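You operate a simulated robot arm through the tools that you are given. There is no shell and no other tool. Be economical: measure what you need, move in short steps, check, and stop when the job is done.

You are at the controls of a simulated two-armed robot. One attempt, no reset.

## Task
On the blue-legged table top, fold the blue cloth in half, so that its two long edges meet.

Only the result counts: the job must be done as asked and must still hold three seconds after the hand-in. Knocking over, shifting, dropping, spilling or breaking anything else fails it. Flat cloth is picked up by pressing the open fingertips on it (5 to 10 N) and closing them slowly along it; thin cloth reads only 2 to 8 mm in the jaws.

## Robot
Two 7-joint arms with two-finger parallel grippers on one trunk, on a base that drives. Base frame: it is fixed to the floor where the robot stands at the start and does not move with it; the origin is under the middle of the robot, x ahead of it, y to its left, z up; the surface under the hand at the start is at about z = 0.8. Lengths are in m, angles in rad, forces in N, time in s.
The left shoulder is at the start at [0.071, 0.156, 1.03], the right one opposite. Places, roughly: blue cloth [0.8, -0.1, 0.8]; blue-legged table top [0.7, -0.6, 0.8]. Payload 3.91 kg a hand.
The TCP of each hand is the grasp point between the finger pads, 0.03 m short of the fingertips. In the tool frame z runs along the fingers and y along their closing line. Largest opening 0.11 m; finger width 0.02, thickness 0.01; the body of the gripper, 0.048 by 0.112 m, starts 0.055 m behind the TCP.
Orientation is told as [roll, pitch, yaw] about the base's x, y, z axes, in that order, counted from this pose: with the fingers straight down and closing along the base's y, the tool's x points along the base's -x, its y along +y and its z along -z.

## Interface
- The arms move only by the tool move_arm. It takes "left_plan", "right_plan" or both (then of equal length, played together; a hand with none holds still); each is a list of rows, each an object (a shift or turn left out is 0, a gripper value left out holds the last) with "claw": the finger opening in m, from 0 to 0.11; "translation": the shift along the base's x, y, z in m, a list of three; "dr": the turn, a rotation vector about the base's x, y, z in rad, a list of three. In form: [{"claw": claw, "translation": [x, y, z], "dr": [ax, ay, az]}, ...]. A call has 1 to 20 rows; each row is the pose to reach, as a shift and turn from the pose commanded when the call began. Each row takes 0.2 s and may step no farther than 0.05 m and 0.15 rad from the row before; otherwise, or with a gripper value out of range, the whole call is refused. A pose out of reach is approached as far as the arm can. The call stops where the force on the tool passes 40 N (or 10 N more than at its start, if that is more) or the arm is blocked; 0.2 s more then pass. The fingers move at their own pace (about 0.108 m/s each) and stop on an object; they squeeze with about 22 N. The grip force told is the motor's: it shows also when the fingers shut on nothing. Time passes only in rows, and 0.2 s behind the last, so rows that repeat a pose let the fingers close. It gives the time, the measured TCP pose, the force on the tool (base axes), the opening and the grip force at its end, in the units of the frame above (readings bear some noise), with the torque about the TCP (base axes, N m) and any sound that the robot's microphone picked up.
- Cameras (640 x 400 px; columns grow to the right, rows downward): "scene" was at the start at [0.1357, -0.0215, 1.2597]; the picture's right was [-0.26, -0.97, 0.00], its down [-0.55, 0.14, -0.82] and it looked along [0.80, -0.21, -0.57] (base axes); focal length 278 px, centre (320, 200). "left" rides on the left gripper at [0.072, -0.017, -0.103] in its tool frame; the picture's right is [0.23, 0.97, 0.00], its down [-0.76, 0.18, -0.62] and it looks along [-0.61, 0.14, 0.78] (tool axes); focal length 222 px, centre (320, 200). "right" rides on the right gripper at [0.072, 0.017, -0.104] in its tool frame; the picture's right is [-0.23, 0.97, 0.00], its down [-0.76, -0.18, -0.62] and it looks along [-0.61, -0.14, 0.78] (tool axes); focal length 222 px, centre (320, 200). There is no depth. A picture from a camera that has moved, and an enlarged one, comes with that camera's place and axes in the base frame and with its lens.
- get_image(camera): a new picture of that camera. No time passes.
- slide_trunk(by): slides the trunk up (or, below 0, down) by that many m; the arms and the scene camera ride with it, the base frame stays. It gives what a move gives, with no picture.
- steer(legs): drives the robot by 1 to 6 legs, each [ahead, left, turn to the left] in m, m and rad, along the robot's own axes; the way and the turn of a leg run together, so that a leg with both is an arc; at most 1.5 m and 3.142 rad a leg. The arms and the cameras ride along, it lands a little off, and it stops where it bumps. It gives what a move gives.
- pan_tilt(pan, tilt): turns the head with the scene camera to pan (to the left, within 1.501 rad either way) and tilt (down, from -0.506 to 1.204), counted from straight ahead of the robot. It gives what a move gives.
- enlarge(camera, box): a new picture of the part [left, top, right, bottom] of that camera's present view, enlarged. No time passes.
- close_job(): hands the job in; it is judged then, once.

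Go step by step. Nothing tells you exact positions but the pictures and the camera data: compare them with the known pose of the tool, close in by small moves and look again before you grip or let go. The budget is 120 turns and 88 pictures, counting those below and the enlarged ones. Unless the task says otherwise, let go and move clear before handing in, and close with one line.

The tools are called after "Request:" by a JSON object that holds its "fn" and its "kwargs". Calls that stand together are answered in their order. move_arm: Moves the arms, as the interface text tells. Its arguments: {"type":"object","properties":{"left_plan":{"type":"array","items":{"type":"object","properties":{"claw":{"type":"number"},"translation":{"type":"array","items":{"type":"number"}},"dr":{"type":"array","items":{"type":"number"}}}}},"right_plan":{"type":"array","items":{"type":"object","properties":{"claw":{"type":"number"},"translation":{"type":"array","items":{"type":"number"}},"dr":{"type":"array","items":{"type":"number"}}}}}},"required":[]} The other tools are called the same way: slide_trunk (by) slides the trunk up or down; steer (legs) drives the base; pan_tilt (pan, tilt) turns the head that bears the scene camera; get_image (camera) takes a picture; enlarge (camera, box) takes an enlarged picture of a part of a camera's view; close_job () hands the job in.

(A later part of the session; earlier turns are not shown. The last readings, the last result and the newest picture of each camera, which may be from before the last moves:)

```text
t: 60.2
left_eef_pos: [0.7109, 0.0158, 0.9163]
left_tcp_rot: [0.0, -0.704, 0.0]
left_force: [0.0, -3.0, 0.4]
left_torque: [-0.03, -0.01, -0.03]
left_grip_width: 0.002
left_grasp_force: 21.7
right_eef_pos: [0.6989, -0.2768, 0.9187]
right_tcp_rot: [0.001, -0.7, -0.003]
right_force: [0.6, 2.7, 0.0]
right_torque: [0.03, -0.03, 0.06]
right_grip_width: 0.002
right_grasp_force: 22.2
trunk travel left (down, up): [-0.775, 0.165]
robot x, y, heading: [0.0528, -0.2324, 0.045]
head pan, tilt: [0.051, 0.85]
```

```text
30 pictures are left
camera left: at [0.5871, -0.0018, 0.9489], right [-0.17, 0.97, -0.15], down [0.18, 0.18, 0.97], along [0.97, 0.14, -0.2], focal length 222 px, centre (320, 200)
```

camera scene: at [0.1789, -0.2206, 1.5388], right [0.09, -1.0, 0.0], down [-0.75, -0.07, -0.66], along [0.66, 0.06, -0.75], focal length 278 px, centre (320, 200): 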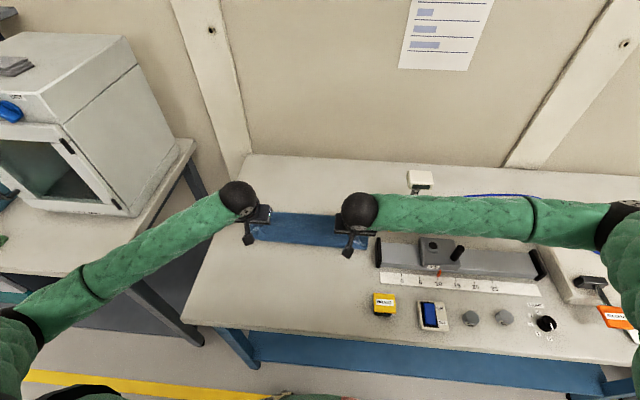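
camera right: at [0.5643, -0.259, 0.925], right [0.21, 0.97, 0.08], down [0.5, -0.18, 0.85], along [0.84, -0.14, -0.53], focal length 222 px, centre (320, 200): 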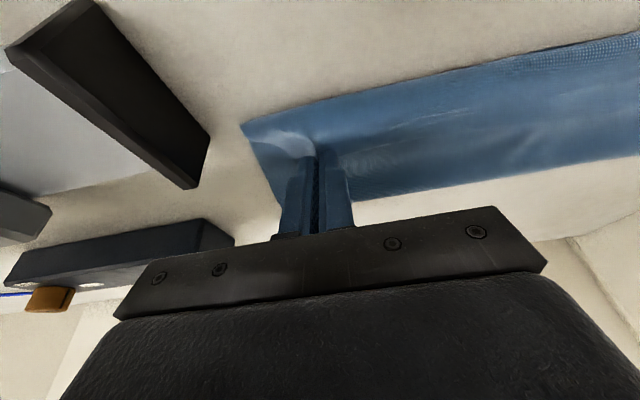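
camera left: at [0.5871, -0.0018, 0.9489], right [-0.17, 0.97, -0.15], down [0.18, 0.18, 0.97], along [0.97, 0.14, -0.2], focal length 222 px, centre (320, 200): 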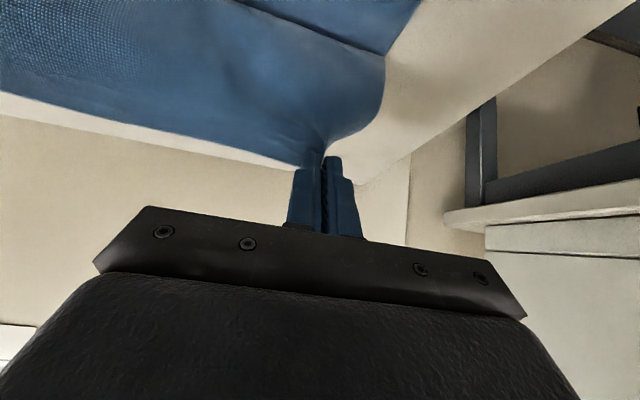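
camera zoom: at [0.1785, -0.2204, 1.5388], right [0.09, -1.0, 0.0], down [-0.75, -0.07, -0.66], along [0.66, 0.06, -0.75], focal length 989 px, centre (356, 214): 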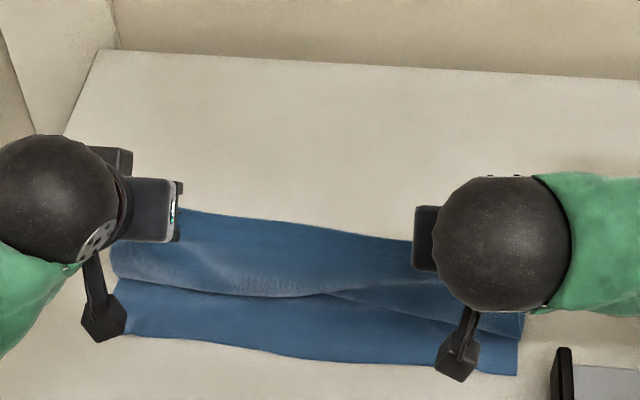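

The upper half leans nicely over the bottom. I now swing it a little toward the robot and let go in motion so it flops onto the near edge, then lift the hands.

Request:
{"fn": "move_arm", "kwargs": {"left_plan": [{"translation": [-0.015, 0, 0.0]}, {"translation": [-0.045, 0, -0.008]}, {"translation": [-0.08, 0, -0.025], "claw": 0.06}, {"translation": [-0.085, 0, -0.01], "claw": 0.06}, {"translation": [-0.085, 0, 0.02]}, {"translation": [-0.07, 0, 0.06]}, {"translation": [-0.06, 0, 0.1]}], "right_plan": [{"translation": [-0.015, 0, 0.0]}, {"translation": [-0.045, 0, -0.008]}, {"translation": [-0.08, 0, -0.025], "claw": 0.06}, {"translation": [-0.085, 0, -0.01], "claw": 0.06}, {"translation": [-0.085, 0, 0.02]}, {"translation": [-0.07, 0, 0.06]}, {"translation": [-0.06, 0, 0.1]}]}}

Request:
{"fn": "get_image", "kwargs": {"camera": "scene"}}

```text
t: 61.8
left_eef_pos: [0.6496, 0.0172, 1.0169]
left_tcp_rot: [-0.001, -0.701, -0.001]
left_force: [-0.8, -0.8, 0.1]
left_torque: [0.0, 0.0, 0.03]
left_grip_width: 0.06
left_grasp_force: 0.1
right_eef_pos: [0.6372, -0.2765, 1.0195]
right_tcp_rot: [0.0, -0.7, 0.0]
right_force: [0.4, 0.3, 0.8]
right_torque: [0.01, 0.02, 0.0]
right_grip_width: 0.06
right_grasp_force: 0.1
trunk travel left (down, up): [-0.775, 0.165]
robot x, y, heading: [0.0494, -0.2323, 0.041]
head pan, tilt: [0.051, 0.85]
```

```text
29 pictures are left
camera scene: at [0.1785, -0.2207, 1.5387], right [0.09, -1.0, 0.0], down [-0.75, -0.07, -0.66], along [0.66, 0.06, -0.75], focal length 278 px, centre (320, 200)
```

scene: 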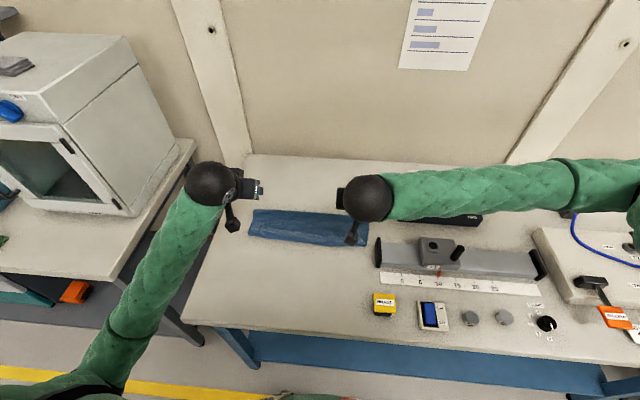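

Released. I move the hands forward and upright out of the way to see the result.

Request:
{"fn": "move_arm", "kwargs": {"left_plan": [{"translation": [0.02, 0.01, 0.03], "dr": [0, 0.14, 0]}, {"translation": [0.04, 0.02, 0.07], "dr": [0, 0.28, 0]}, {"translation": [0.06, 0.03, 0.11], "dr": [0, 0.42, 0]}, {"translation": [0.09, 0.04, 0.15], "dr": [0, 0.56, 0]}, {"translation": [0.12, 0.05, 0.17], "dr": [0, 0.7, 0]}, {"translation": [0.15, 0.06, 0.17], "dr": [0, 0.7, 0]}], "right_plan": [{"translation": [0.02, -0.01, 0.03], "dr": [0, 0.14, 0]}, {"translation": [0.04, -0.02, 0.07], "dr": [0, 0.28, 0]}, {"translation": [0.06, -0.03, 0.11], "dr": [0, 0.42, 0]}, {"translation": [0.09, -0.04, 0.15], "dr": [0, 0.56, 0]}, {"translation": [0.12, -0.05, 0.17], "dr": [0, 0.7, 0]}, {"translation": [0.15, -0.06, 0.17], "dr": [0, 0.7, 0]}]}}

Request:
{"fn": "enlarge", "kwargs": {"camera": "scene", "box": [220, 170, 400, 282]}}

Request:
{"fn": "get_image", "kwargs": {"camera": "left"}}

```text
refused: row 4 steps farther than a row can; nothing moved
```

```text
3.56 times, centred on (310, 226) of scene
camera zoom: at [0.1785, -0.2207, 1.5387], right [0.09, -1.0, 0.0], down [-0.75, -0.07, -0.66], along [0.66, 0.06, -0.75], focal length 989 px, centre (356, 108)
```

zoom: 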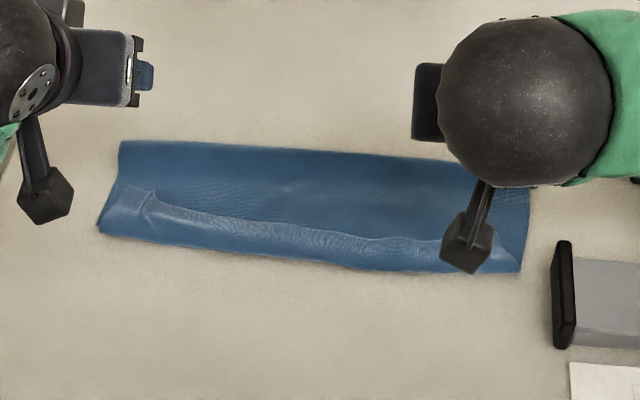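

```text
27 pictures are left
camera left: at [0.5266, -0.0013, 1.0498], right [-0.17, 0.97, -0.15], down [0.18, 0.18, 0.97], along [0.97, 0.14, -0.21], focal length 222 px, centre (320, 200)
```

left: 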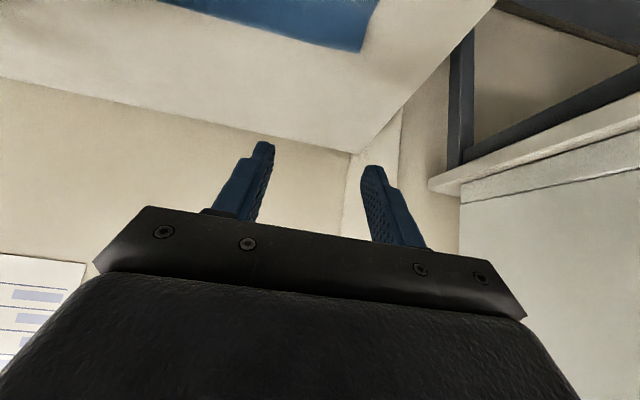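

The cloth is now folded at x ≈ 0.77 but the upper edge strip lies curled back. My better plan: flatten the cloth once more, then pinch it along its true middle line, lift so both halves hang equal, and lay it down. First I bring the hands upright and look.

Request:
{"fn": "move_arm", "kwargs": {"left_plan": [{"translation": [0.0, 0.01, 0.02], "dr": [0, 0.14, 0]}, {"translation": [0.01, 0.03, 0.03], "dr": [0, 0.28, 0]}, {"translation": [0.02, 0.05, 0.04], "dr": [0, 0.42, 0]}, {"translation": [0.03, 0.07, 0.04], "dr": [0, 0.56, 0]}, {"translation": [0.04, 0.08, 0.04], "dr": [0, 0.7, 0]}, {"translation": [0.04, 0.08, 0.04], "dr": [0, 0.7, 0]}], "right_plan": [{"translation": [0.01, 0, 0.02], "dr": [0, 0.14, 0]}, {"translation": [0.03, 0, 0.03], "dr": [0, 0.28, 0]}, {"translation": [0.06, 0, 0.04], "dr": [0, 0.42, 0]}, {"translation": [0.09, 0, 0.04], "dr": [0, 0.56, 0]}, {"translation": [0.13, 0, 0.04], "dr": [0, 0.7, 0]}, {"translation": [0.17, 0, 0.04], "dr": [0, 0.7, 0]}]}}

Request:
{"fn": "enlarge", "kwargs": {"camera": "scene", "box": [235, 195, 385, 288]}}

```text
t: 63.2
left_eef_pos: [0.6912, 0.095, 1.0581]
left_tcp_rot: [0.0, -0.002, 0.001]
left_force: [0.4, 0.5, 0.2]
left_torque: [-0.01, -0.01, 0.01]
left_grip_width: 0.0601
left_grasp_force: 0.1
right_eef_pos: [0.8086, -0.2784, 1.0606]
right_tcp_rot: [0.0, 0.004, 0.0]
right_force: [0.3, -0.8, 1.1]
right_torque: [0.02, 0.01, 0.02]
right_grip_width: 0.06
right_grasp_force: 0.0
trunk travel left (down, up): [-0.775, 0.165]
robot x, y, heading: [0.0511, -0.2328, 0.046]
head pan, tilt: [0.051, 0.85]
```

```text
4.27 times, centred on (310, 242) of scene
camera zoom: at [0.1787, -0.2203, 1.5388], right [0.09, -1.0, 0.0], down [-0.75, -0.07, -0.66], along [0.66, 0.06, -0.75], focal length 1187 px, centre (363, 23)
```

zoom: 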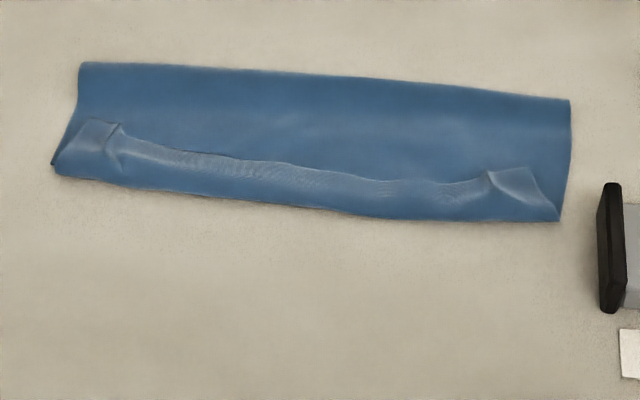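

The earlier pinch ridges are still visible on the upper edge strip at about (0.693, 0.013) and (0.677, -0.270). I go above them to regrip the strip there.

Request:
{"fn": "move_arm", "kwargs": {"left_plan": [{"claw": 0.03, "translation": [0, -0.02, -0.03]}, {"translation": [0, -0.04, -0.06]}, {"translation": [0, -0.06, -0.09]}, {"translation": [0.001, -0.075, -0.12]}, {"translation": [0.001, -0.082, -0.16]}, {"translation": [0.001, -0.082, -0.198]}, {"translation": [0.001, -0.082, -0.208]}, {"translation": [0.001, -0.082, -0.208]}], "right_plan": [{"claw": 0.03, "translation": [-0.035, 0.002, -0.02]}, {"translation": [-0.07, 0.004, -0.04]}, {"translation": [-0.1, 0.006, -0.07]}, {"translation": [-0.12, 0.008, -0.11]}, {"translation": [-0.13, 0.008, -0.15]}, {"translation": [-0.13, 0.008, -0.19]}, {"translation": [-0.13, 0.008, -0.208]}, {"translation": [-0.13, 0.008, -0.208]}]}}

Request:
{"fn": "get_image", "kwargs": {"camera": "left"}}

Request:
{"fn": "get_image", "kwargs": {"camera": "right"}}

```text
t: 65.0
left_eef_pos: [0.6922, 0.015, 0.8477]
left_tcp_rot: [0.001, -0.003, 0.0]
left_force: [0.1, 0.0, 0.3]
left_torque: [-0.02, 0.01, 0.03]
left_grip_width: 0.0301
left_grasp_force: 0.0
right_eef_pos: [0.6788, -0.2695, 0.8473]
right_tcp_rot: [-0.001, 0.002, -0.001]
right_force: [-0.8, 0.1, -0.5]
right_torque: [0.03, 0.03, 0.0]
right_grip_width: 0.0303
right_grasp_force: 0.1
trunk travel left (down, up): [-0.775, 0.165]
robot x, y, heading: [0.0499, -0.2318, 0.042]
head pan, tilt: [0.051, 0.85]
```

```text
25 pictures are left
camera left: at [0.6183, -0.0027, 0.952], right [-0.23, 0.97, 0.0], down [0.76, 0.18, 0.63], along [0.61, 0.14, -0.78], focal length 222 px, centre (320, 200)
```

left: 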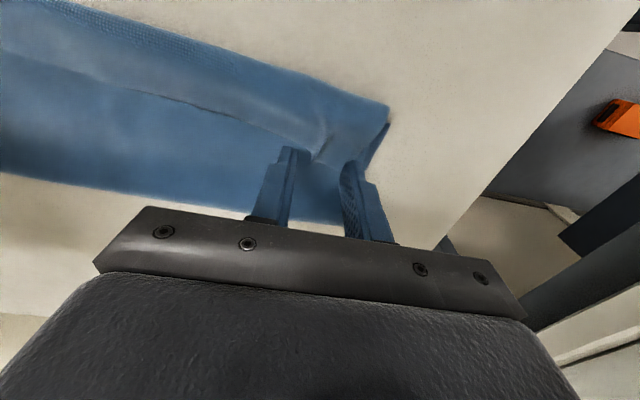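

```text
24 pictures are left
camera right: at [0.6075, -0.2514, 0.9513], right [0.23, 0.97, 0.0], down [0.76, -0.18, 0.62], along [0.61, -0.14, -0.78], focal length 222 px, centre (320, 200)
```

right: 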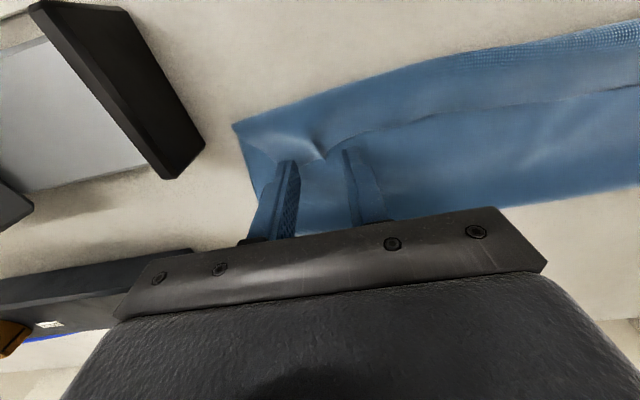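

The ridges sit right between the fingers, slightly robot-side. I shift 1 cm toward the robot, descend to just above the lower layers, and close.

Request:
{"fn": "move_arm", "kwargs": {"left_plan": [{"translation": [-0.01, 0, 0]}, {"translation": [-0.01, 0, -0.008]}, {"translation": [-0.01, 0, -0.0125]}, {"translation": [-0.01, 0, -0.0125], "claw": 0.022}, {"translation": [-0.01, 0, -0.0125], "claw": 0.015}, {"translation": [-0.01, 0, -0.0125], "claw": 0.008}, {"translation": [-0.01, 0, -0.0125], "claw": 0.0}, {"translation": [-0.01, 0, -0.0125], "claw": 0.0}], "right_plan": [{"translation": [-0.01, 0, 0]}, {"translation": [-0.01, 0, -0.008]}, {"translation": [-0.01, 0, -0.0125]}, {"translation": [-0.01, 0, -0.0125], "claw": 0.022}, {"translation": [-0.01, 0, -0.0125], "claw": 0.015}, {"translation": [-0.01, 0, -0.0125], "claw": 0.008}, {"translation": [-0.01, 0, -0.0125], "claw": 0.0}, {"translation": [-0.01, 0, -0.0125], "claw": 0.0}]}}

```text
t: 66.8
left_eef_pos: [0.6821, 0.0137, 0.8374]
left_tcp_rot: [0.0, -0.005, 0.0]
left_force: [-0.1, -1.5, -0.1]
left_torque: [-0.04, 0.0, 0.02]
left_grip_width: 0.0022
left_grasp_force: 21.9
right_eef_pos: [0.6686, -0.2677, 0.8359]
right_tcp_rot: [0.0, 0.001, 0.0]
right_force: [0.1, 2.1, 0.0]
right_torque: [0.06, 0.02, -0.02]
right_grip_width: 0.0026
right_grasp_force: 22.2
trunk travel left (down, up): [-0.775, 0.165]
robot x, y, heading: [0.0484, -0.2341, 0.044]
head pan, tilt: [0.051, 0.85]
```

Both caught the strip (2.2 and 2.6 mm). I lift it up to hang the cloth open again.

Request:
{"fn": "move_arm", "kwargs": {"left_plan": [{"translation": [0.01, 0, 0.03]}, {"translation": [0.025, 0, 0.06]}, {"translation": [0.045, 0, 0.09]}, {"translation": [0.06, 0, 0.12]}, {"translation": [0.06, 0, 0.15]}, {"translation": [0.055, 0, 0.18]}, {"translation": [0.045, 0, 0.21]}, {"translation": [0.03, 0, 0.24]}, {"translation": [0.015, 0, 0.27]}, {"translation": [0, 0, 0.3]}, {"translation": [-0.02, 0, 0.305]}, {"translation": [-0.04, 0, 0.305]}, {"translation": [-0.04, 0, 0.305]}], "right_plan": [{"translation": [0.01, 0, 0.03]}, {"translation": [0.027, 0, 0.06]}, {"translation": [0.049, 0, 0.09]}, {"translation": [0.066, 0, 0.12]}, {"translation": [0.068, 0, 0.15]}, {"translation": [0.065, 0, 0.18]}, {"translation": [0.057, 0, 0.21]}, {"translation": [0.044, 0, 0.24]}, {"translation": [0.029, 0, 0.27]}, {"translation": [0.014, 0, 0.3]}, {"translation": [-0.006, 0, 0.305]}, {"translation": [-0.026, 0, 0.305]}, {"translation": [-0.026, 0, 0.305]}]}}

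Request:
{"fn": "get_image", "kwargs": {"camera": "scene"}}

```text
t: 69.6
left_eef_pos: [0.6424, 0.0147, 1.1401]
left_tcp_rot: [0.0, -0.002, 0.0]
left_force: [0.3, -2.0, -0.6]
left_torque: [-0.07, 0.04, 0.03]
left_grip_width: 0.0021
left_grasp_force: 22.3
right_eef_pos: [0.6431, -0.268, 1.1418]
right_tcp_rot: [0.0, 0.002, -0.001]
right_force: [0.0, 0.8, -0.3]
right_torque: [0.02, -0.04, 0.03]
right_grip_width: 0.0027
right_grasp_force: 21.3
trunk travel left (down, up): [-0.775, 0.165]
robot x, y, heading: [0.0537, -0.229, 0.042]
head pan, tilt: [0.051, 0.85]
```

```text
23 pictures are left
camera scene: at [0.1794, -0.2205, 1.5388], right [0.09, -1.0, 0.0], down [-0.75, -0.07, -0.66], along [0.66, 0.06, -0.75], focal length 278 px, centre (320, 200)
```

scene: 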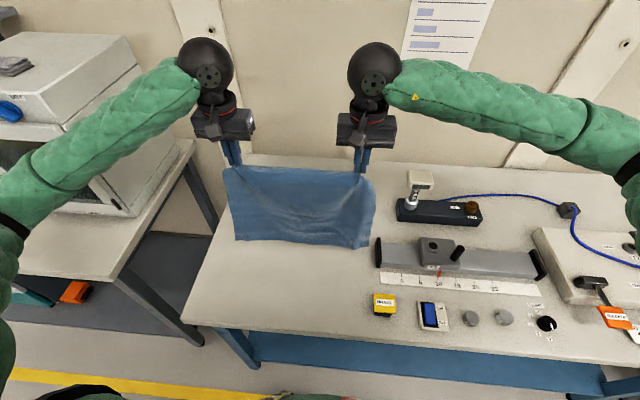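

It hangs open again. I lay it flat by lowering while moving forward.

Request:
{"fn": "move_arm", "kwargs": {"left_plan": [{"translation": [0, 0, -0.015]}, {"translation": [0, 0, -0.03]}, {"translation": [0.02, 0, -0.05]}, {"translation": [0.04, 0, -0.07]}, {"translation": [0.06, 0, -0.09]}, {"translation": [0.08, 0, -0.11]}, {"translation": [0.1, 0, -0.13]}, {"translation": [0.12, 0, -0.15]}, {"translation": [0.14, 0, -0.17]}, {"translation": [0.16, 0, -0.19]}, {"translation": [0.18, 0, -0.21]}, {"translation": [0.2, 0, -0.23]}, {"translation": [0.22, 0, -0.25]}, {"translation": [0.24, 0, -0.27]}, {"translation": [0.258, 0, -0.287]}, {"translation": [0.275, 0, -0.3]}, {"translation": [0.275, 0, -0.3]}], "right_plan": [{"translation": [0, 0, -0.015]}, {"translation": [0, 0, -0.03]}, {"translation": [0.02, 0, -0.05]}, {"translation": [0.04, 0, -0.07]}, {"translation": [0.06, 0, -0.09]}, {"translation": [0.08, 0, -0.11]}, {"translation": [0.1, 0, -0.13]}, {"translation": [0.12, 0, -0.15]}, {"translation": [0.14, 0, -0.17]}, {"translation": [0.16, 0, -0.19]}, {"translation": [0.18, 0, -0.21]}, {"translation": [0.2, 0, -0.23]}, {"translation": [0.22, 0, -0.25]}, {"translation": [0.24, 0, -0.27]}, {"translation": [0.258, 0, -0.287]}, {"translation": [0.275, 0, -0.3]}, {"translation": [0.275, 0, -0.3]}]}}

Request:
{"fn": "enlarge", "kwargs": {"camera": "scene", "box": [220, 150, 400, 262]}}

```text
t: 73.2
left_eef_pos: [0.9156, 0.0143, 0.8413]
left_tcp_rot: [0.0, -0.004, 0.0]
left_force: [-0.6, -2.1, -0.3]
left_torque: [-0.06, 0.01, 0.05]
left_grip_width: 0.0024
left_grasp_force: 22.1
right_eef_pos: [0.9178, -0.2685, 0.8419]
right_tcp_rot: [-0.004, 0.001, -0.002]
right_force: [-0.1, 2.2, 0.0]
right_torque: [0.03, -0.02, -0.02]
right_grip_width: 0.0024
right_grasp_force: 22.1
trunk travel left (down, up): [-0.775, 0.165]
robot x, y, heading: [0.0534, -0.233, 0.043]
head pan, tilt: [0.051, 0.85]
```

```text
3.56 times, centred on (310, 206) of scene
camera zoom: at [0.178, -0.2205, 1.5389], right [0.09, -1.0, 0.0], down [-0.75, -0.07, -0.66], along [0.66, 0.06, -0.75], focal length 989 px, centre (356, 179)
```

zoom: 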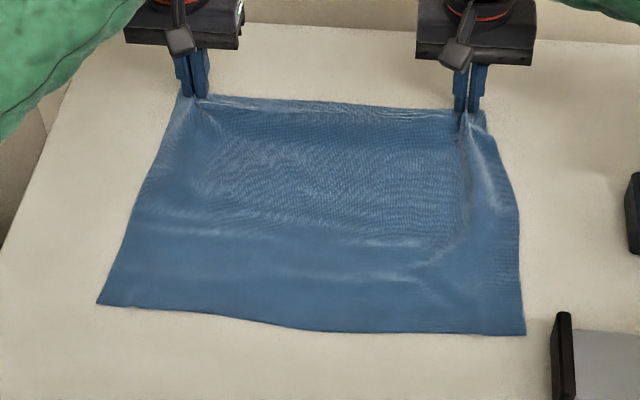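

The cloth is laid flat. I lower the last bit, open the fingers, and rise straight up, then back the hands off for a clear view.

Request:
{"fn": "move_arm", "kwargs": {"left_plan": [{"translation": [0, 0, -0.006]}, {"translation": [0, 0, -0.008]}, {"translation": [0, 0, -0.008], "claw": 0.02}, {"translation": [0, 0, -0.008], "claw": 0.04}, {"translation": [0, 0, -0.008], "claw": 0.06}, {"translation": [0, 0, 0.03]}, {"translation": [0, 0, 0.08]}, {"translation": [0, 0, 0.13]}, {"translation": [0, 0, 0.18]}, {"translation": [0, 0.02, 0.2]}], "right_plan": [{"translation": [0, 0, -0.006]}, {"translation": [0, 0, -0.008]}, {"translation": [0, 0, -0.008], "claw": 0.02}, {"translation": [0, 0, -0.008], "claw": 0.04}, {"translation": [0, 0, -0.008], "claw": 0.06}, {"translation": [0, 0, 0.03]}, {"translation": [0, 0, 0.08]}, {"translation": [0, 0, 0.13]}, {"translation": [0, 0, 0.18]}, {"translation": [0, 0, 0.2]}]}}

Request:
{"fn": "enlarge", "kwargs": {"camera": "scene", "box": [220, 150, 400, 262]}}

```text
t: 75.4
left_eef_pos: [0.917, 0.035, 1.0433]
left_tcp_rot: [0.001, -0.003, -0.001]
left_force: [-1.4, 0.1, -0.4]
left_torque: [-0.02, 0.01, 0.01]
left_grip_width: 0.0598
left_grasp_force: 0.1
right_eef_pos: [0.9177, -0.2674, 1.0432]
right_tcp_rot: [-0.001, 0.001, 0.0]
right_force: [-0.1, 0.3, 0.3]
right_torque: [-0.03, 0.01, -0.04]
right_grip_width: 0.06
right_grasp_force: 0.1
trunk travel left (down, up): [-0.775, 0.165]
robot x, y, heading: [0.0504, -0.2306, 0.039]
head pan, tilt: [0.051, 0.85]
```

```text
3.56 times, centred on (310, 206) of scene
camera zoom: at [0.1787, -0.219, 1.5387], right [0.09, -1.0, 0.0], down [-0.75, -0.07, -0.66], along [0.66, 0.06, -0.75], focal length 989 px, centre (356, 179)
```

zoom: 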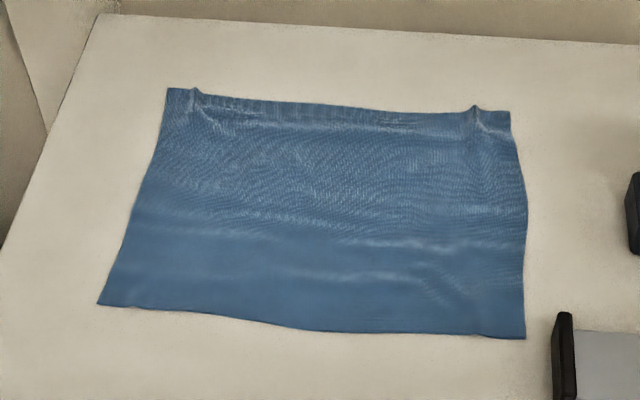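

Flat again: near edge at x ≈ 0.658, far edge at x ≈ 0.940, sides at y ≈ 0.057 and -0.32, so the middle line is x ≈ 0.799. I turn both grippers by 90° so they close along x and bring them above the middle line near the two short sides.

Request:
{"fn": "move_arm", "kwargs": {"left_plan": [{"claw": 0.04, "translation": [-0.01, 0, 0], "dr": [0, 0, -0.14]}, {"translation": [-0.02, 0, 0], "dr": [0, 0, -0.28]}, {"translation": [-0.03, 0, 0], "dr": [0, 0, -0.42]}, {"translation": [-0.04, 0, 0], "dr": [0, 0, -0.56]}, {"translation": [-0.05, 0, 0], "dr": [0, 0, -0.7]}, {"translation": [-0.06, 0, 0], "dr": [0, 0, -0.84]}, {"translation": [-0.07, 0, 0], "dr": [0, 0, -0.98]}, {"translation": [-0.08, 0, 0], "dr": [0, 0, -1.12]}, {"translation": [-0.09, 0, 0], "dr": [0, 0, -1.26]}, {"translation": [-0.1, 0, 0], "dr": [0, 0, -1.4]}, {"translation": [-0.11, 0, -0.02], "dr": [0, 0, -1.5]}, {"translation": [-0.118, 0.002, -0.05], "dr": [0, 0, -1.571]}, {"translation": [-0.118, 0.002, -0.09], "dr": [0, 0, -1.571]}, {"translation": [-0.118, 0.002, -0.12], "dr": [0, 0, -1.571]}, {"translation": [-0.118, 0.002, -0.12], "dr": [0, 0, -1.571]}], "right_plan": [{"claw": 0.04, "translation": [-0.01, -0.003, 0], "dr": [0, 0, 0.14]}, {"translation": [-0.02, -0.006, 0], "dr": [0, 0, 0.28]}, {"translation": [-0.03, -0.009, 0], "dr": [0, 0, 0.42]}, {"translation": [-0.04, -0.012, 0], "dr": [0, 0, 0.56]}, {"translation": [-0.05, -0.015, 0], "dr": [0, 0, 0.7]}, {"translation": [-0.06, -0.018, 0], "dr": [0, 0, 0.84]}, {"translation": [-0.07, -0.021, 0], "dr": [0, 0, 0.98]}, {"translation": [-0.08, -0.025, 0], "dr": [0, 0, 1.12]}, {"translation": [-0.09, -0.03, 0], "dr": [0, 0, 1.26]}, {"translation": [-0.1, -0.035, 0], "dr": [0, 0, 1.4]}, {"translation": [-0.11, -0.036, -0.02], "dr": [0, 0, 1.5]}, {"translation": [-0.119, -0.036, -0.05], "dr": [0, 0, 1.571]}, {"translation": [-0.119, -0.036, -0.09], "dr": [0, 0, 1.571]}, {"translation": [-0.119, -0.036, -0.12], "dr": [0, 0, 1.571]}, {"translation": [-0.119, -0.036, -0.12], "dr": [0, 0, 1.571]}]}}

Request:
{"fn": "get_image", "kwargs": {"camera": "scene"}}

```text
t: 78.6
left_eef_pos: [0.7952, 0.0324, 0.9267]
left_tcp_rot: [0.003, 0.0, -1.574]
left_force: [0.1, -1.0, 0.1]
left_torque: [0.03, -0.02, 0.01]
left_grip_width: 0.04
left_grasp_force: 0.1
right_eef_pos: [0.7843, -0.3302, 1.0213]
right_tcp_rot: [-0.194, 0.006, 1.268]
right_force: [-0.1, -0.5, 1.5]
right_torque: [0.02, 0.0, -0.02]
right_grip_width: 0.04
right_grasp_force: 0.0
right hand out of reach, approached as far as the arm can: row 8, 9, 10, 11, 12, 13, 14, 15
trunk travel left (down, up): [-0.775, 0.165]
robot x, y, heading: [0.0504, -0.2299, 0.041]
head pan, tilt: [0.051, 0.85]
```

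```text
20 pictures are left
camera scene: at [0.1736, -0.2238, 1.5392], right [0.09, -1.0, 0.0], down [-0.75, -0.07, -0.66], along [0.66, 0.06, -0.75], focal length 278 px, centre (320, 200)
```

scene: 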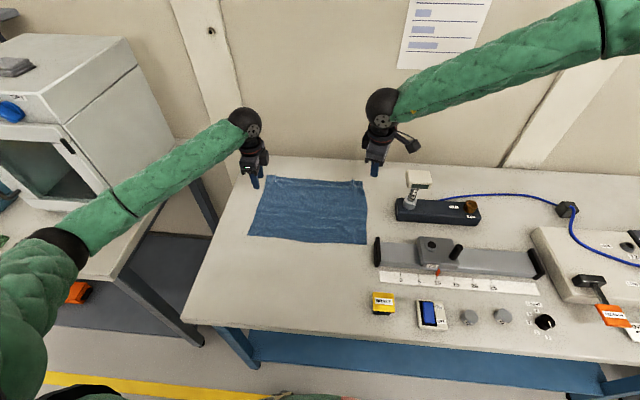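

The right wrist cannot turn that way, so I unwind it (back to yaw 0) and will turn it the other way instead.

Request:
{"fn": "move_arm", "kwargs": {"right_plan": [{"translation": [0, 0, 0.04], "dr": [0, 0, -0.14]}, {"translation": [0, 0, 0.08], "dr": [0, 0, -0.28]}, {"translation": [0, 0, 0.12], "dr": [0, 0, -0.42]}, {"translation": [0, 0, 0.14], "dr": [0, 0, -0.56]}, {"translation": [0, 0, 0.14], "dr": [0, 0, -0.7]}, {"translation": [0, 0, 0.14], "dr": [0, 0, -0.84]}, {"translation": [0, 0, 0.14], "dr": [0, 0, -0.98]}, {"translation": [0, 0, 0.14], "dr": [0, 0, -1.12]}, {"translation": [0, 0, 0.14], "dr": [0, 0, -1.26]}, {"translation": [0, 0, 0.14], "dr": [0, 0, -1.4]}, {"translation": [0, 0, 0.14], "dr": [0, 0, -1.5]}, {"translation": [0, 0, 0.14], "dr": [0, 0, -1.571]}]}}

```text
t: 81.2
left_eef_pos: [0.7983, 0.0352, 0.9231]
left_tcp_rot: [0.0, -0.004, -1.571]
left_force: [-0.8, -1.2, -0.2]
left_torque: [0.0, -0.01, 0.03]
left_grip_width: 0.0398
left_grasp_force: 0.0
right_eef_pos: [0.7853, -0.323, 1.1557]
right_tcp_rot: [-0.191, 0.01, -0.303]
right_force: [-0.4, 0.0, -0.2]
right_torque: [0.02, -0.03, -0.01]
right_grip_width: 0.04
right_grasp_force: 0.0
trunk travel left (down, up): [-0.775, 0.165]
robot x, y, heading: [0.0537, -0.2329, 0.041]
head pan, tilt: [0.051, 0.85]
```

The right hand is at yaw -0.3 with a slight tilt. I remove the tilt, then continue turning to yaw -1.57.

Request:
{"fn": "move_arm", "kwargs": {"right_plan": [{"dr": [0.09, -0.028, 0]}, {"dr": [0.182, -0.057, 0]}, {"dr": [0.182, -0.057, 0]}]}}

Request:
{"fn": "move_arm", "kwargs": {"right_plan": [{"dr": [0, 0, -0.13]}, {"dr": [0, 0, -0.26]}, {"dr": [0, 0, -0.39]}, {"dr": [0, 0, -0.52]}, {"dr": [0, 0, -0.65]}, {"dr": [0, 0, -0.78]}, {"dr": [0, 0, -0.91]}, {"dr": [0, 0, -1.04]}, {"dr": [0, 0, -1.17]}, {"dr": [0, 0, -1.268]}, {"dr": [0, 0, -1.268]}]}}

Request:
{"fn": "get_image", "kwargs": {"camera": "scene"}}

```text
t: 82.0
left_eef_pos: [0.7982, 0.0357, 0.9231]
left_tcp_rot: [0.0, -0.003, -1.57]
left_force: [-0.2, -0.2, 0.1]
left_torque: [-0.01, 0.01, -0.02]
left_grip_width: 0.04
left_grasp_force: 0.0
right_eef_pos: [0.785, -0.3234, 1.1555]
right_tcp_rot: [0.002, 0.009, -0.298]
right_force: [-0.9, 0.1, 0.5]
right_torque: [-0.01, 0.01, -0.02]
right_grip_width: 0.0399
right_grasp_force: 0.0
trunk travel left (down, up): [-0.775, 0.165]
robot x, y, heading: [0.0559, -0.2302, 0.041]
head pan, tilt: [0.051, 0.85]
```

```text
t: 84.4
left_eef_pos: [0.7979, 0.0352, 0.9219]
left_tcp_rot: [0.0, -0.004, -1.57]
left_force: [0.7, -0.5, -0.1]
left_torque: [0.01, 0.02, 0.0]
left_grip_width: 0.04
left_grasp_force: 0.1
right_eef_pos: [0.785, -0.3227, 1.1562]
right_tcp_rot: [-0.001, 0.006, -1.568]
right_force: [-0.4, 0.1, -0.5]
right_torque: [-0.01, 0.03, 0.01]
right_grip_width: 0.0401
right_grasp_force: 0.1
trunk travel left (down, up): [-0.775, 0.165]
robot x, y, heading: [0.0482, -0.2329, 0.04]
head pan, tilt: [0.051, 0.85]
```

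```text
19 pictures are left
camera scene: at [0.1789, -0.2205, 1.5388], right [0.09, -1.0, 0.0], down [-0.75, -0.07, -0.66], along [0.66, 0.06, -0.75], focal length 278 px, centre (320, 200)
```

scene: 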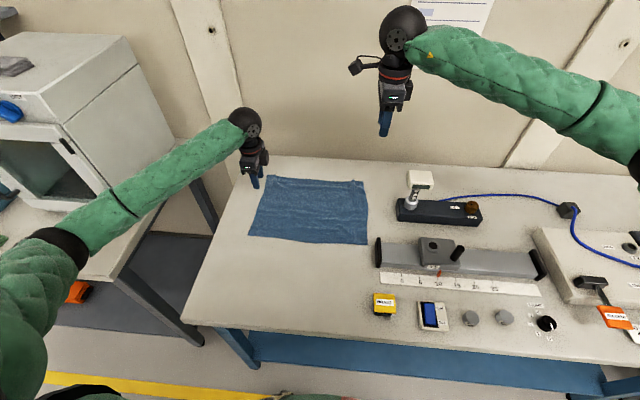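

The right gripper is now turned. I bring both down to about 3 cm above the cloth on the middle line.

Request:
{"fn": "move_arm", "kwargs": {"left_plan": [{}, {}, {}, {}, {"translation": [0.001, 0, -0.02]}, {"translation": [0.001, 0, -0.05]}, {"translation": [0.001, 0, -0.07]}, {"translation": [0.001, 0, -0.07]}], "right_plan": [{"translation": [0.005, 0.008, -0.04]}, {"translation": [0.01, 0.016, -0.08]}, {"translation": [0.014, 0.02, -0.12]}, {"translation": [0.014, 0.02, -0.16]}, {"translation": [0.014, 0.02, -0.2]}, {"translation": [0.014, 0.02, -0.24]}, {"translation": [0.014, 0.02, -0.275]}, {"translation": [0.014, 0.02, -0.303]}]}}

Request:
{"fn": "get_image", "kwargs": {"camera": "left"}}

Request:
{"fn": "get_image", "kwargs": {"camera": "right"}}

```text
t: 86.2
left_eef_pos: [0.8007, 0.035, 0.851]
left_tcp_rot: [0.001, -0.005, -1.57]
left_force: [-0.4, 0.0, -0.3]
left_torque: [-0.01, -0.01, 0.02]
left_grip_width: 0.0401
left_grasp_force: 0.0
right_eef_pos: [0.7999, -0.304, 0.8529]
right_tcp_rot: [0.002, 0.006, -1.566]
right_force: [0.2, 0.2, -0.9]
right_torque: [0.04, 0.02, -0.02]
right_grip_width: 0.0397
right_grasp_force: 0.1
trunk travel left (down, up): [-0.775, 0.165]
robot x, y, heading: [0.0459, -0.232, 0.044]
head pan, tilt: [0.051, 0.85]
```

```text
18 pictures are left
camera left: at [0.7829, 0.107, 0.9553], right [0.97, 0.23, 0.0], down [0.18, -0.76, 0.63], along [0.14, -0.61, -0.78], focal length 222 px, centre (320, 200)
```

left: 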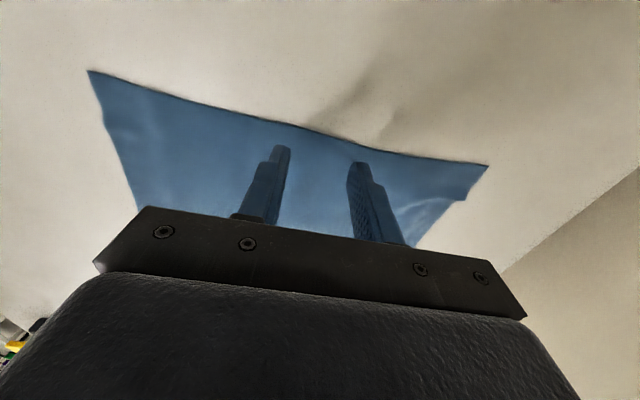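

```text
17 pictures are left
camera right: at [0.8181, -0.2318, 0.9566], right [0.97, -0.22, 0.0], down [-0.18, -0.77, 0.62], along [-0.14, -0.6, -0.79], focal length 222 px, centre (320, 200)
```

right: 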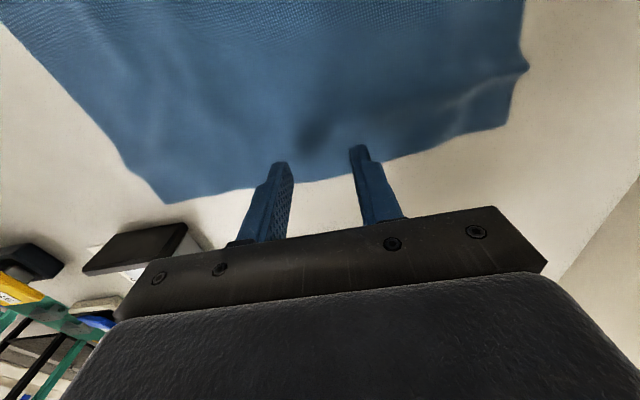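

Corner measurements from all cameras put the middle line at x ≈ 0.796. I shift slightly (4 mm back, 1 cm inward) and lower to contact.

Request:
{"fn": "move_arm", "kwargs": {"left_plan": [{"translation": [-0.0045, -0.008, -0.005]}, {"translation": [-0.0045, -0.008, -0.012]}, {"translation": [-0.0045, -0.008, -0.017]}, {"translation": [-0.0045, -0.008, -0.0185]}, {"translation": [-0.0045, -0.008, -0.0185]}], "right_plan": [{"translation": [-0.004, 0.008, -0.005]}, {"translation": [-0.004, 0.008, -0.012]}, {"translation": [-0.004, 0.008, -0.018]}, {"translation": [-0.004, 0.008, -0.0195]}, {"translation": [-0.004, 0.008, -0.0195]}]}}

```text
t: 87.4
left_eef_pos: [0.7955, 0.0276, 0.8332]
left_tcp_rot: [0.0, -0.005, -1.571]
left_force: [-0.4, 0.2, 0.1]
left_torque: [0.0, -0.02, -0.01]
left_grip_width: 0.0402
left_grasp_force: 0.0
right_eef_pos: [0.7952, -0.2944, 0.8335]
right_tcp_rot: [0.0, 0.009, -1.568]
right_force: [-0.5, -0.4, -0.9]
right_torque: [0.0, 0.0, 0.0]
right_grip_width: 0.0401
right_grasp_force: 0.0
trunk travel left (down, up): [-0.775, 0.165]
robot x, y, heading: [0.0534, -0.2309, 0.042]
head pan, tilt: [0.051, 0.85]
```

Not touching yet; I go down another 1.5 to 2 mm.

Request:
{"fn": "move_arm", "kwargs": {"left_plan": [{"translation": [0, 0, -0.001]}, {"translation": [0, 0, -0.002]}, {"translation": [0, 0, -0.002]}], "right_plan": [{"translation": [0, 0, -0.001]}, {"translation": [0, 0, -0.002]}, {"translation": [0, 0, -0.002]}]}}

```text
t: 88.2
left_eef_pos: [0.7943, 0.0283, 0.8316]
left_tcp_rot: [-0.001, -0.002, -1.571]
left_force: [0.8, -0.4, 5.8]
left_torque: [0.04, -0.07, -0.03]
left_grip_width: 0.0401
left_grasp_force: 0.0
right_eef_pos: [0.7961, -0.2946, 0.8324]
right_tcp_rot: [0.002, 0.009, -1.569]
right_force: [-1.4, 0.8, -0.6]
right_torque: [-0.03, -0.02, -0.02]
right_grip_width: 0.04
right_grasp_force: 0.1
trunk travel left (down, up): [-0.775, 0.165]
robot x, y, heading: [0.0488, -0.2276, 0.041]
head pan, tilt: [0.051, 0.85]
```

Left touches with 6 N; the right needs about 1.5 mm more.

Request:
{"fn": "move_arm", "kwargs": {"left_plan": [{}, {}, {}], "right_plan": [{"translation": [0, 0, -0.0008]}, {"translation": [0, 0, -0.0015]}, {"translation": [0, 0, -0.0015]}]}}

```text
t: 89.0
left_eef_pos: [0.7942, 0.0294, 0.8316]
left_tcp_rot: [0.0, -0.004, -1.569]
left_force: [0.9, -0.1, 3.9]
left_torque: [0.03, -0.06, -0.04]
left_grip_width: 0.0401
left_grasp_force: 0.0
right_eef_pos: [0.7957, -0.2952, 0.832]
right_tcp_rot: [0.003, 0.008, -1.567]
right_force: [0.0, 0.7, 10.7]
right_torque: [-0.04, 0.19, -0.02]
right_grip_width: 0.0401
right_grasp_force: 0.0
trunk travel left (down, up): [-0.775, 0.165]
robot x, y, heading: [0.0514, -0.2317, 0.045]
head pan, tilt: [0.051, 0.85]
```

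Left 4 N, right 11 N: good enough with a hair more on the left. I close both slowly.

Request:
{"fn": "move_arm", "kwargs": {"left_plan": [{"translation": [0, 0, -0.0005]}, {"translation": [0, 0, -0.0005], "claw": 0.036}, {"translation": [0, 0, -0.0005], "claw": 0.032}, {"translation": [0, 0, -0.0005], "claw": 0.028}, {"translation": [0, 0, -0.0005], "claw": 0.024}, {"translation": [0, 0, -0.0005], "claw": 0.02}, {"translation": [0, 0, -0.0005], "claw": 0.016}, {"translation": [0, 0, -0.0005], "claw": 0.012}, {"translation": [0, 0, -0.0005], "claw": 0.008}, {"translation": [0, 0, -0.0005], "claw": 0.004}, {"translation": [0, 0, -0.0005], "claw": 0}, {"translation": [0, 0, -0.0005], "claw": 0}], "right_plan": [{"translation": [0, 0, 0.0001]}, {"translation": [0, 0, 0.0001], "claw": 0.036}, {"translation": [0, 0, 0.0001], "claw": 0.032}, {"translation": [0, 0, 0.0001], "claw": 0.028}, {"translation": [0, 0, 0.0001], "claw": 0.024}, {"translation": [0, 0, 0.0001], "claw": 0.02}, {"translation": [0, 0, 0.0001], "claw": 0.016}, {"translation": [0, 0, 0.0001], "claw": 0.012}, {"translation": [0, 0, 0.0001], "claw": 0.008}, {"translation": [0, 0, 0.0001], "claw": 0.004}, {"translation": [0, 0, 0.0001], "claw": 0}, {"translation": [0, 0, 0.0001], "claw": 0}]}}

Request:
{"fn": "enlarge", "kwargs": {"camera": "scene", "box": [220, 150, 400, 262]}}

```text
t: 91.6
left_eef_pos: [0.7936, 0.0276, 0.8309]
left_tcp_rot: [0.001, -0.003, -1.571]
left_force: [-0.2, -0.2, 10.4]
left_torque: [0.11, -0.05, -0.05]
left_grip_width: 0.0071
left_grasp_force: 22.3
right_eef_pos: [0.7946, -0.2947, 0.8316]
right_tcp_rot: [0.0, 0.008, -1.569]
right_force: [0.4, -0.2, 7.8]
right_torque: [0.02, 0.05, -0.04]
right_grip_width: 0.0024
right_grasp_force: 22.6
trunk travel left (down, up): [-0.775, 0.165]
robot x, y, heading: [0.0518, -0.2329, 0.043]
head pan, tilt: [0.051, 0.85]
```

```text
3.56 times, centred on (310, 206) of scene
camera zoom: at [0.1772, -0.2207, 1.539], right [0.09, -1.0, 0.0], down [-0.75, -0.07, -0.66], along [0.66, 0.06, -0.75], focal length 989 px, centre (356, 179)
```

zoom: 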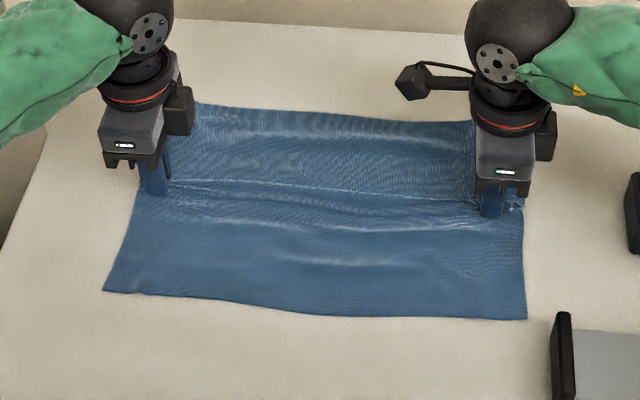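

The ridge runs neatly across the whole middle line, edges symmetric about it within a few mm. I lift it straight up so both halves hang, then look.

Request:
{"fn": "move_arm", "kwargs": {"left_plan": [{"translation": [0, 0, 0.015]}, {"translation": [0, 0, 0.03]}, {"translation": [0, 0, 0.045]}, {"translation": [0, 0, 0.06]}, {"translation": [0, 0, 0.075]}, {"translation": [0, 0, 0.09]}, {"translation": [0, 0, 0.105]}, {"translation": [0, 0, 0.12]}, {"translation": [0, 0, 0.135]}, {"translation": [0, 0, 0.15]}, {"translation": [0, 0, 0.165]}, {"translation": [0, 0, 0.18]}, {"translation": [0, 0, 0.19]}, {"translation": [0, 0, 0.19]}, {"translation": [0, 0, 0.19]}], "right_plan": [{"translation": [0, 0, 0.015]}, {"translation": [0, 0, 0.03]}, {"translation": [0, 0, 0.045]}, {"translation": [0, 0, 0.06]}, {"translation": [0, 0, 0.075]}, {"translation": [0, 0, 0.09]}, {"translation": [0, 0, 0.105]}, {"translation": [0, 0, 0.12]}, {"translation": [0, 0, 0.135]}, {"translation": [0, 0, 0.15]}, {"translation": [0, 0, 0.165]}, {"translation": [0, 0, 0.18]}, {"translation": [0, 0, 0.19]}, {"translation": [0, 0, 0.19]}, {"translation": [0, 0, 0.19]}]}}

Request:
{"fn": "enlarge", "kwargs": {"camera": "scene", "box": [220, 130, 400, 242]}}

Request:
{"fn": "get_image", "kwargs": {"camera": "left"}}

```text
t: 94.8
left_eef_pos: [0.7959, 0.0292, 1.021]
left_tcp_rot: [-0.001, -0.003, -1.571]
left_force: [-0.5, 0.2, -0.7]
left_torque: [-0.03, -0.05, -0.02]
left_grip_width: 0.0068
left_grasp_force: 22.1
right_eef_pos: [0.7956, -0.2943, 1.0196]
right_tcp_rot: [-0.001, 0.008, -1.568]
right_force: [-0.1, 0.9, -0.2]
right_torque: [0.04, -0.01, 0.0]
right_grip_width: 0.0023
right_grasp_force: 22.0
trunk travel left (down, up): [-0.775, 0.165]
robot x, y, heading: [0.0491, -0.2319, 0.041]
head pan, tilt: [0.051, 0.85]
```

```text
3.56 times, centred on (310, 186) of scene
camera zoom: at [0.1788, -0.2205, 1.5388], right [0.09, -1.0, 0.0], down [-0.75, -0.07, -0.66], along [0.66, 0.06, -0.75], focal length 989 px, centre (356, 250)
```

zoom: 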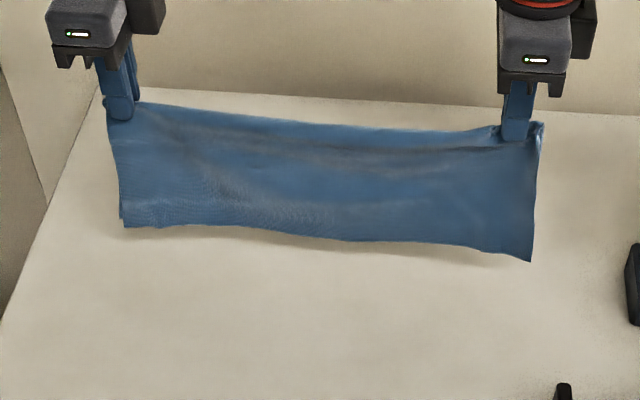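

```text
14 pictures are left
camera left: at [0.7779, 0.1007, 1.1241], right [0.97, 0.23, 0.0], down [0.18, -0.76, 0.63], along [0.14, -0.61, -0.78], focal length 222 px, centre (320, 200)
```

left: 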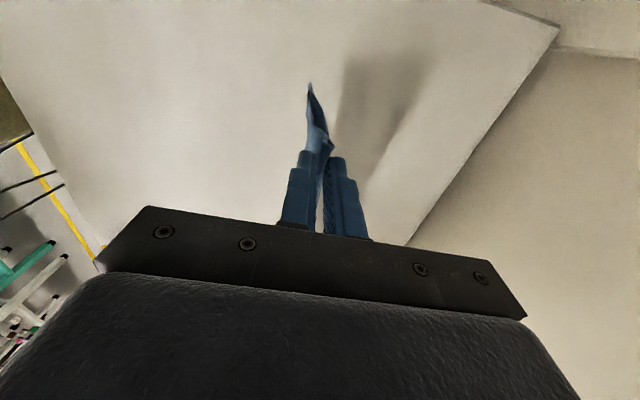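

Both halves hang together, folded exactly at the middle. I lay it down by lowering while moving forward, so the joined long edges come to rest on the robot's side.

Request:
{"fn": "move_arm", "kwargs": {"left_plan": [{"translation": [-0.02, 0, 0]}, {"translation": [-0.04, 0, -0.005]}, {"translation": [-0.05, 0, -0.02]}, {"translation": [-0.045, 0, -0.04]}, {"translation": [-0.03, 0, -0.058]}, {"translation": [-0.015, 0, -0.076]}, {"translation": [0.0, 0, -0.094]}, {"translation": [0.015, 0, -0.111]}, {"translation": [0.03, 0, -0.128]}, {"translation": [0.045, 0, -0.145]}, {"translation": [0.058, 0, -0.16]}, {"translation": [0.07, 0, -0.172]}, {"translation": [0.08, 0, -0.18]}, {"translation": [0.09, 0, -0.183]}, {"translation": [0.09, 0, -0.183]}], "right_plan": [{"translation": [-0.02, 0, 0]}, {"translation": [-0.04, 0, -0.005]}, {"translation": [-0.05, 0, -0.02]}, {"translation": [-0.045, 0, -0.04]}, {"translation": [-0.03, 0, -0.058]}, {"translation": [-0.015, 0, -0.076]}, {"translation": [0.0, 0, -0.094]}, {"translation": [0.015, 0, -0.111]}, {"translation": [0.03, 0, -0.128]}, {"translation": [0.045, 0, -0.145]}, {"translation": [0.058, 0, -0.16]}, {"translation": [0.07, 0, -0.172]}, {"translation": [0.08, 0, -0.18]}, {"translation": [0.09, 0, -0.183]}, {"translation": [0.09, 0, -0.183]}]}}

Request:
{"fn": "enlarge", "kwargs": {"camera": "scene", "box": [220, 150, 400, 262]}}

```text
t: 98.0
left_eef_pos: [0.8856, 0.027, 0.8379]
left_tcp_rot: [0.0, -0.002, -1.569]
left_force: [0.1, -0.2, 0.1]
left_torque: [0.0, -0.01, -0.01]
left_grip_width: 0.0071
left_grasp_force: 22.0
right_eef_pos: [0.8856, -0.2949, 0.8376]
right_tcp_rot: [-0.001, 0.007, -1.569]
right_force: [0.4, 0.5, 0.6]
right_torque: [-0.03, 0.0, 0.01]
right_grip_width: 0.0021
right_grasp_force: 21.9
trunk travel left (down, up): [-0.775, 0.165]
robot x, y, heading: [0.0486, -0.2295, 0.042]
head pan, tilt: [0.051, 0.85]
```

```text
3.56 times, centred on (310, 206) of scene
camera zoom: at [0.1785, -0.2204, 1.5389], right [0.09, -1.0, 0.0], down [-0.75, -0.07, -0.66], along [0.66, 0.06, -0.75], focal length 989 px, centre (356, 179)
```

zoom: 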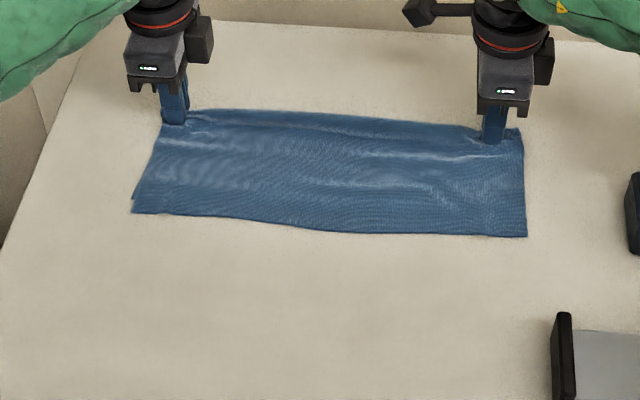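

It is laid neatly with both long edges together at the near side. I open the fingers a little and rise clear.

Request:
{"fn": "move_arm", "kwargs": {"left_plan": [{"claw": 0.015}, {"claw": 0.03}, {"translation": [0, 0, 0.02]}, {"translation": [0, 0, 0.05]}, {"translation": [0, 0, 0.1]}, {"translation": [0, 0, 0.15]}, {"translation": [0, 0, 0.2]}, {"translation": [0, 0.03, 0.22]}], "right_plan": [{"claw": 0.015}, {"claw": 0.03}, {"translation": [0, 0, 0.02]}, {"translation": [0, 0, 0.05]}, {"translation": [0, 0, 0.1]}, {"translation": [0, 0, 0.15]}, {"translation": [0, 0, 0.2]}, {"translation": [0, 0, 0.22]}]}}

Request:
{"fn": "enlarge", "kwargs": {"camera": "scene", "box": [240, 160, 380, 247]}}

```text
t: 99.8
left_eef_pos: [0.8841, 0.0615, 1.0567]
left_tcp_rot: [0.0, -0.006, -1.573]
left_force: [0.4, 0.2, 0.1]
left_torque: [-0.03, 0.01, 0.0]
left_grip_width: 0.0301
left_grasp_force: 0.1
right_eef_pos: [0.8852, -0.2948, 1.0597]
right_tcp_rot: [0.002, 0.008, -1.569]
right_force: [-0.3, -0.3, -0.5]
right_torque: [0.0, -0.01, 0.0]
right_grip_width: 0.0301
right_grasp_force: 0.1
trunk travel left (down, up): [-0.775, 0.165]
robot x, y, heading: [0.0511, -0.2343, 0.041]
head pan, tilt: [0.051, 0.85]
```

```text
4.57 times, centred on (310, 204) of scene
camera zoom: at [0.1781, -0.2187, 1.5388], right [0.09, -1.0, 0.0], down [-0.75, -0.07, -0.66], along [0.66, 0.06, -0.75], focal length 1272 px, centre (366, 184)
```

zoom: 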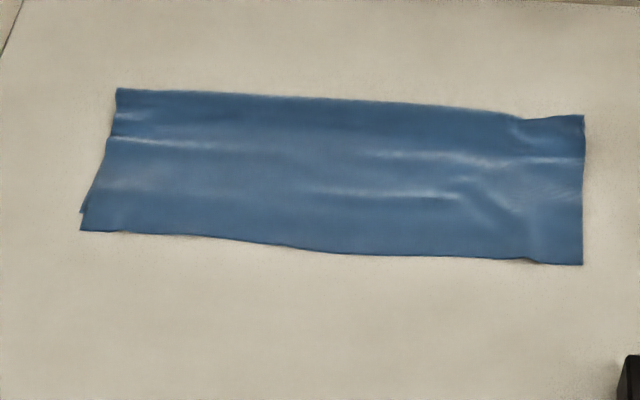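

The fold looks good, but at the left corner the lower layer seems to sit about 1.5 cm inside the upper one. I zoom in on both near corners to judge the mismatch.

Request:
{"fn": "enlarge", "kwargs": {"camera": "scene", "box": [240, 190, 280, 215]}}

Request:
{"fn": "enlarge", "kwargs": {"camera": "scene", "box": [335, 202, 375, 227]}}

```text
16.00 times, centred on (260, 202) of scene
camera zoom: at [0.1781, -0.2187, 1.5388], right [0.09, -1.0, 0.0], down [-0.75, -0.07, -0.66], along [0.66, 0.06, -0.75], focal length 4452 px, centre (1280, 160)
```

zoom: 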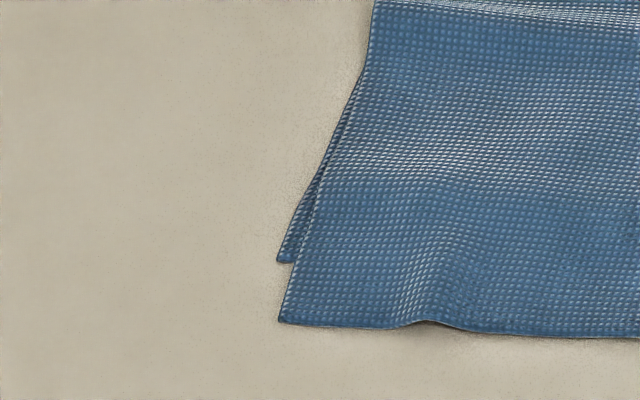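

```text
16.00 times, centred on (355, 214) of scene
camera zoom: at [0.1781, -0.2187, 1.5388], right [0.09, -1.0, 0.0], down [-0.75, -0.07, -0.66], along [0.66, 0.06, -0.75], focal length 4452 px, centre (-240, -32)
```

zoom: 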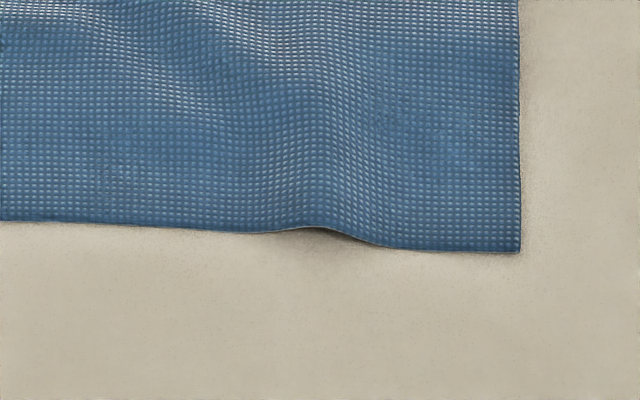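

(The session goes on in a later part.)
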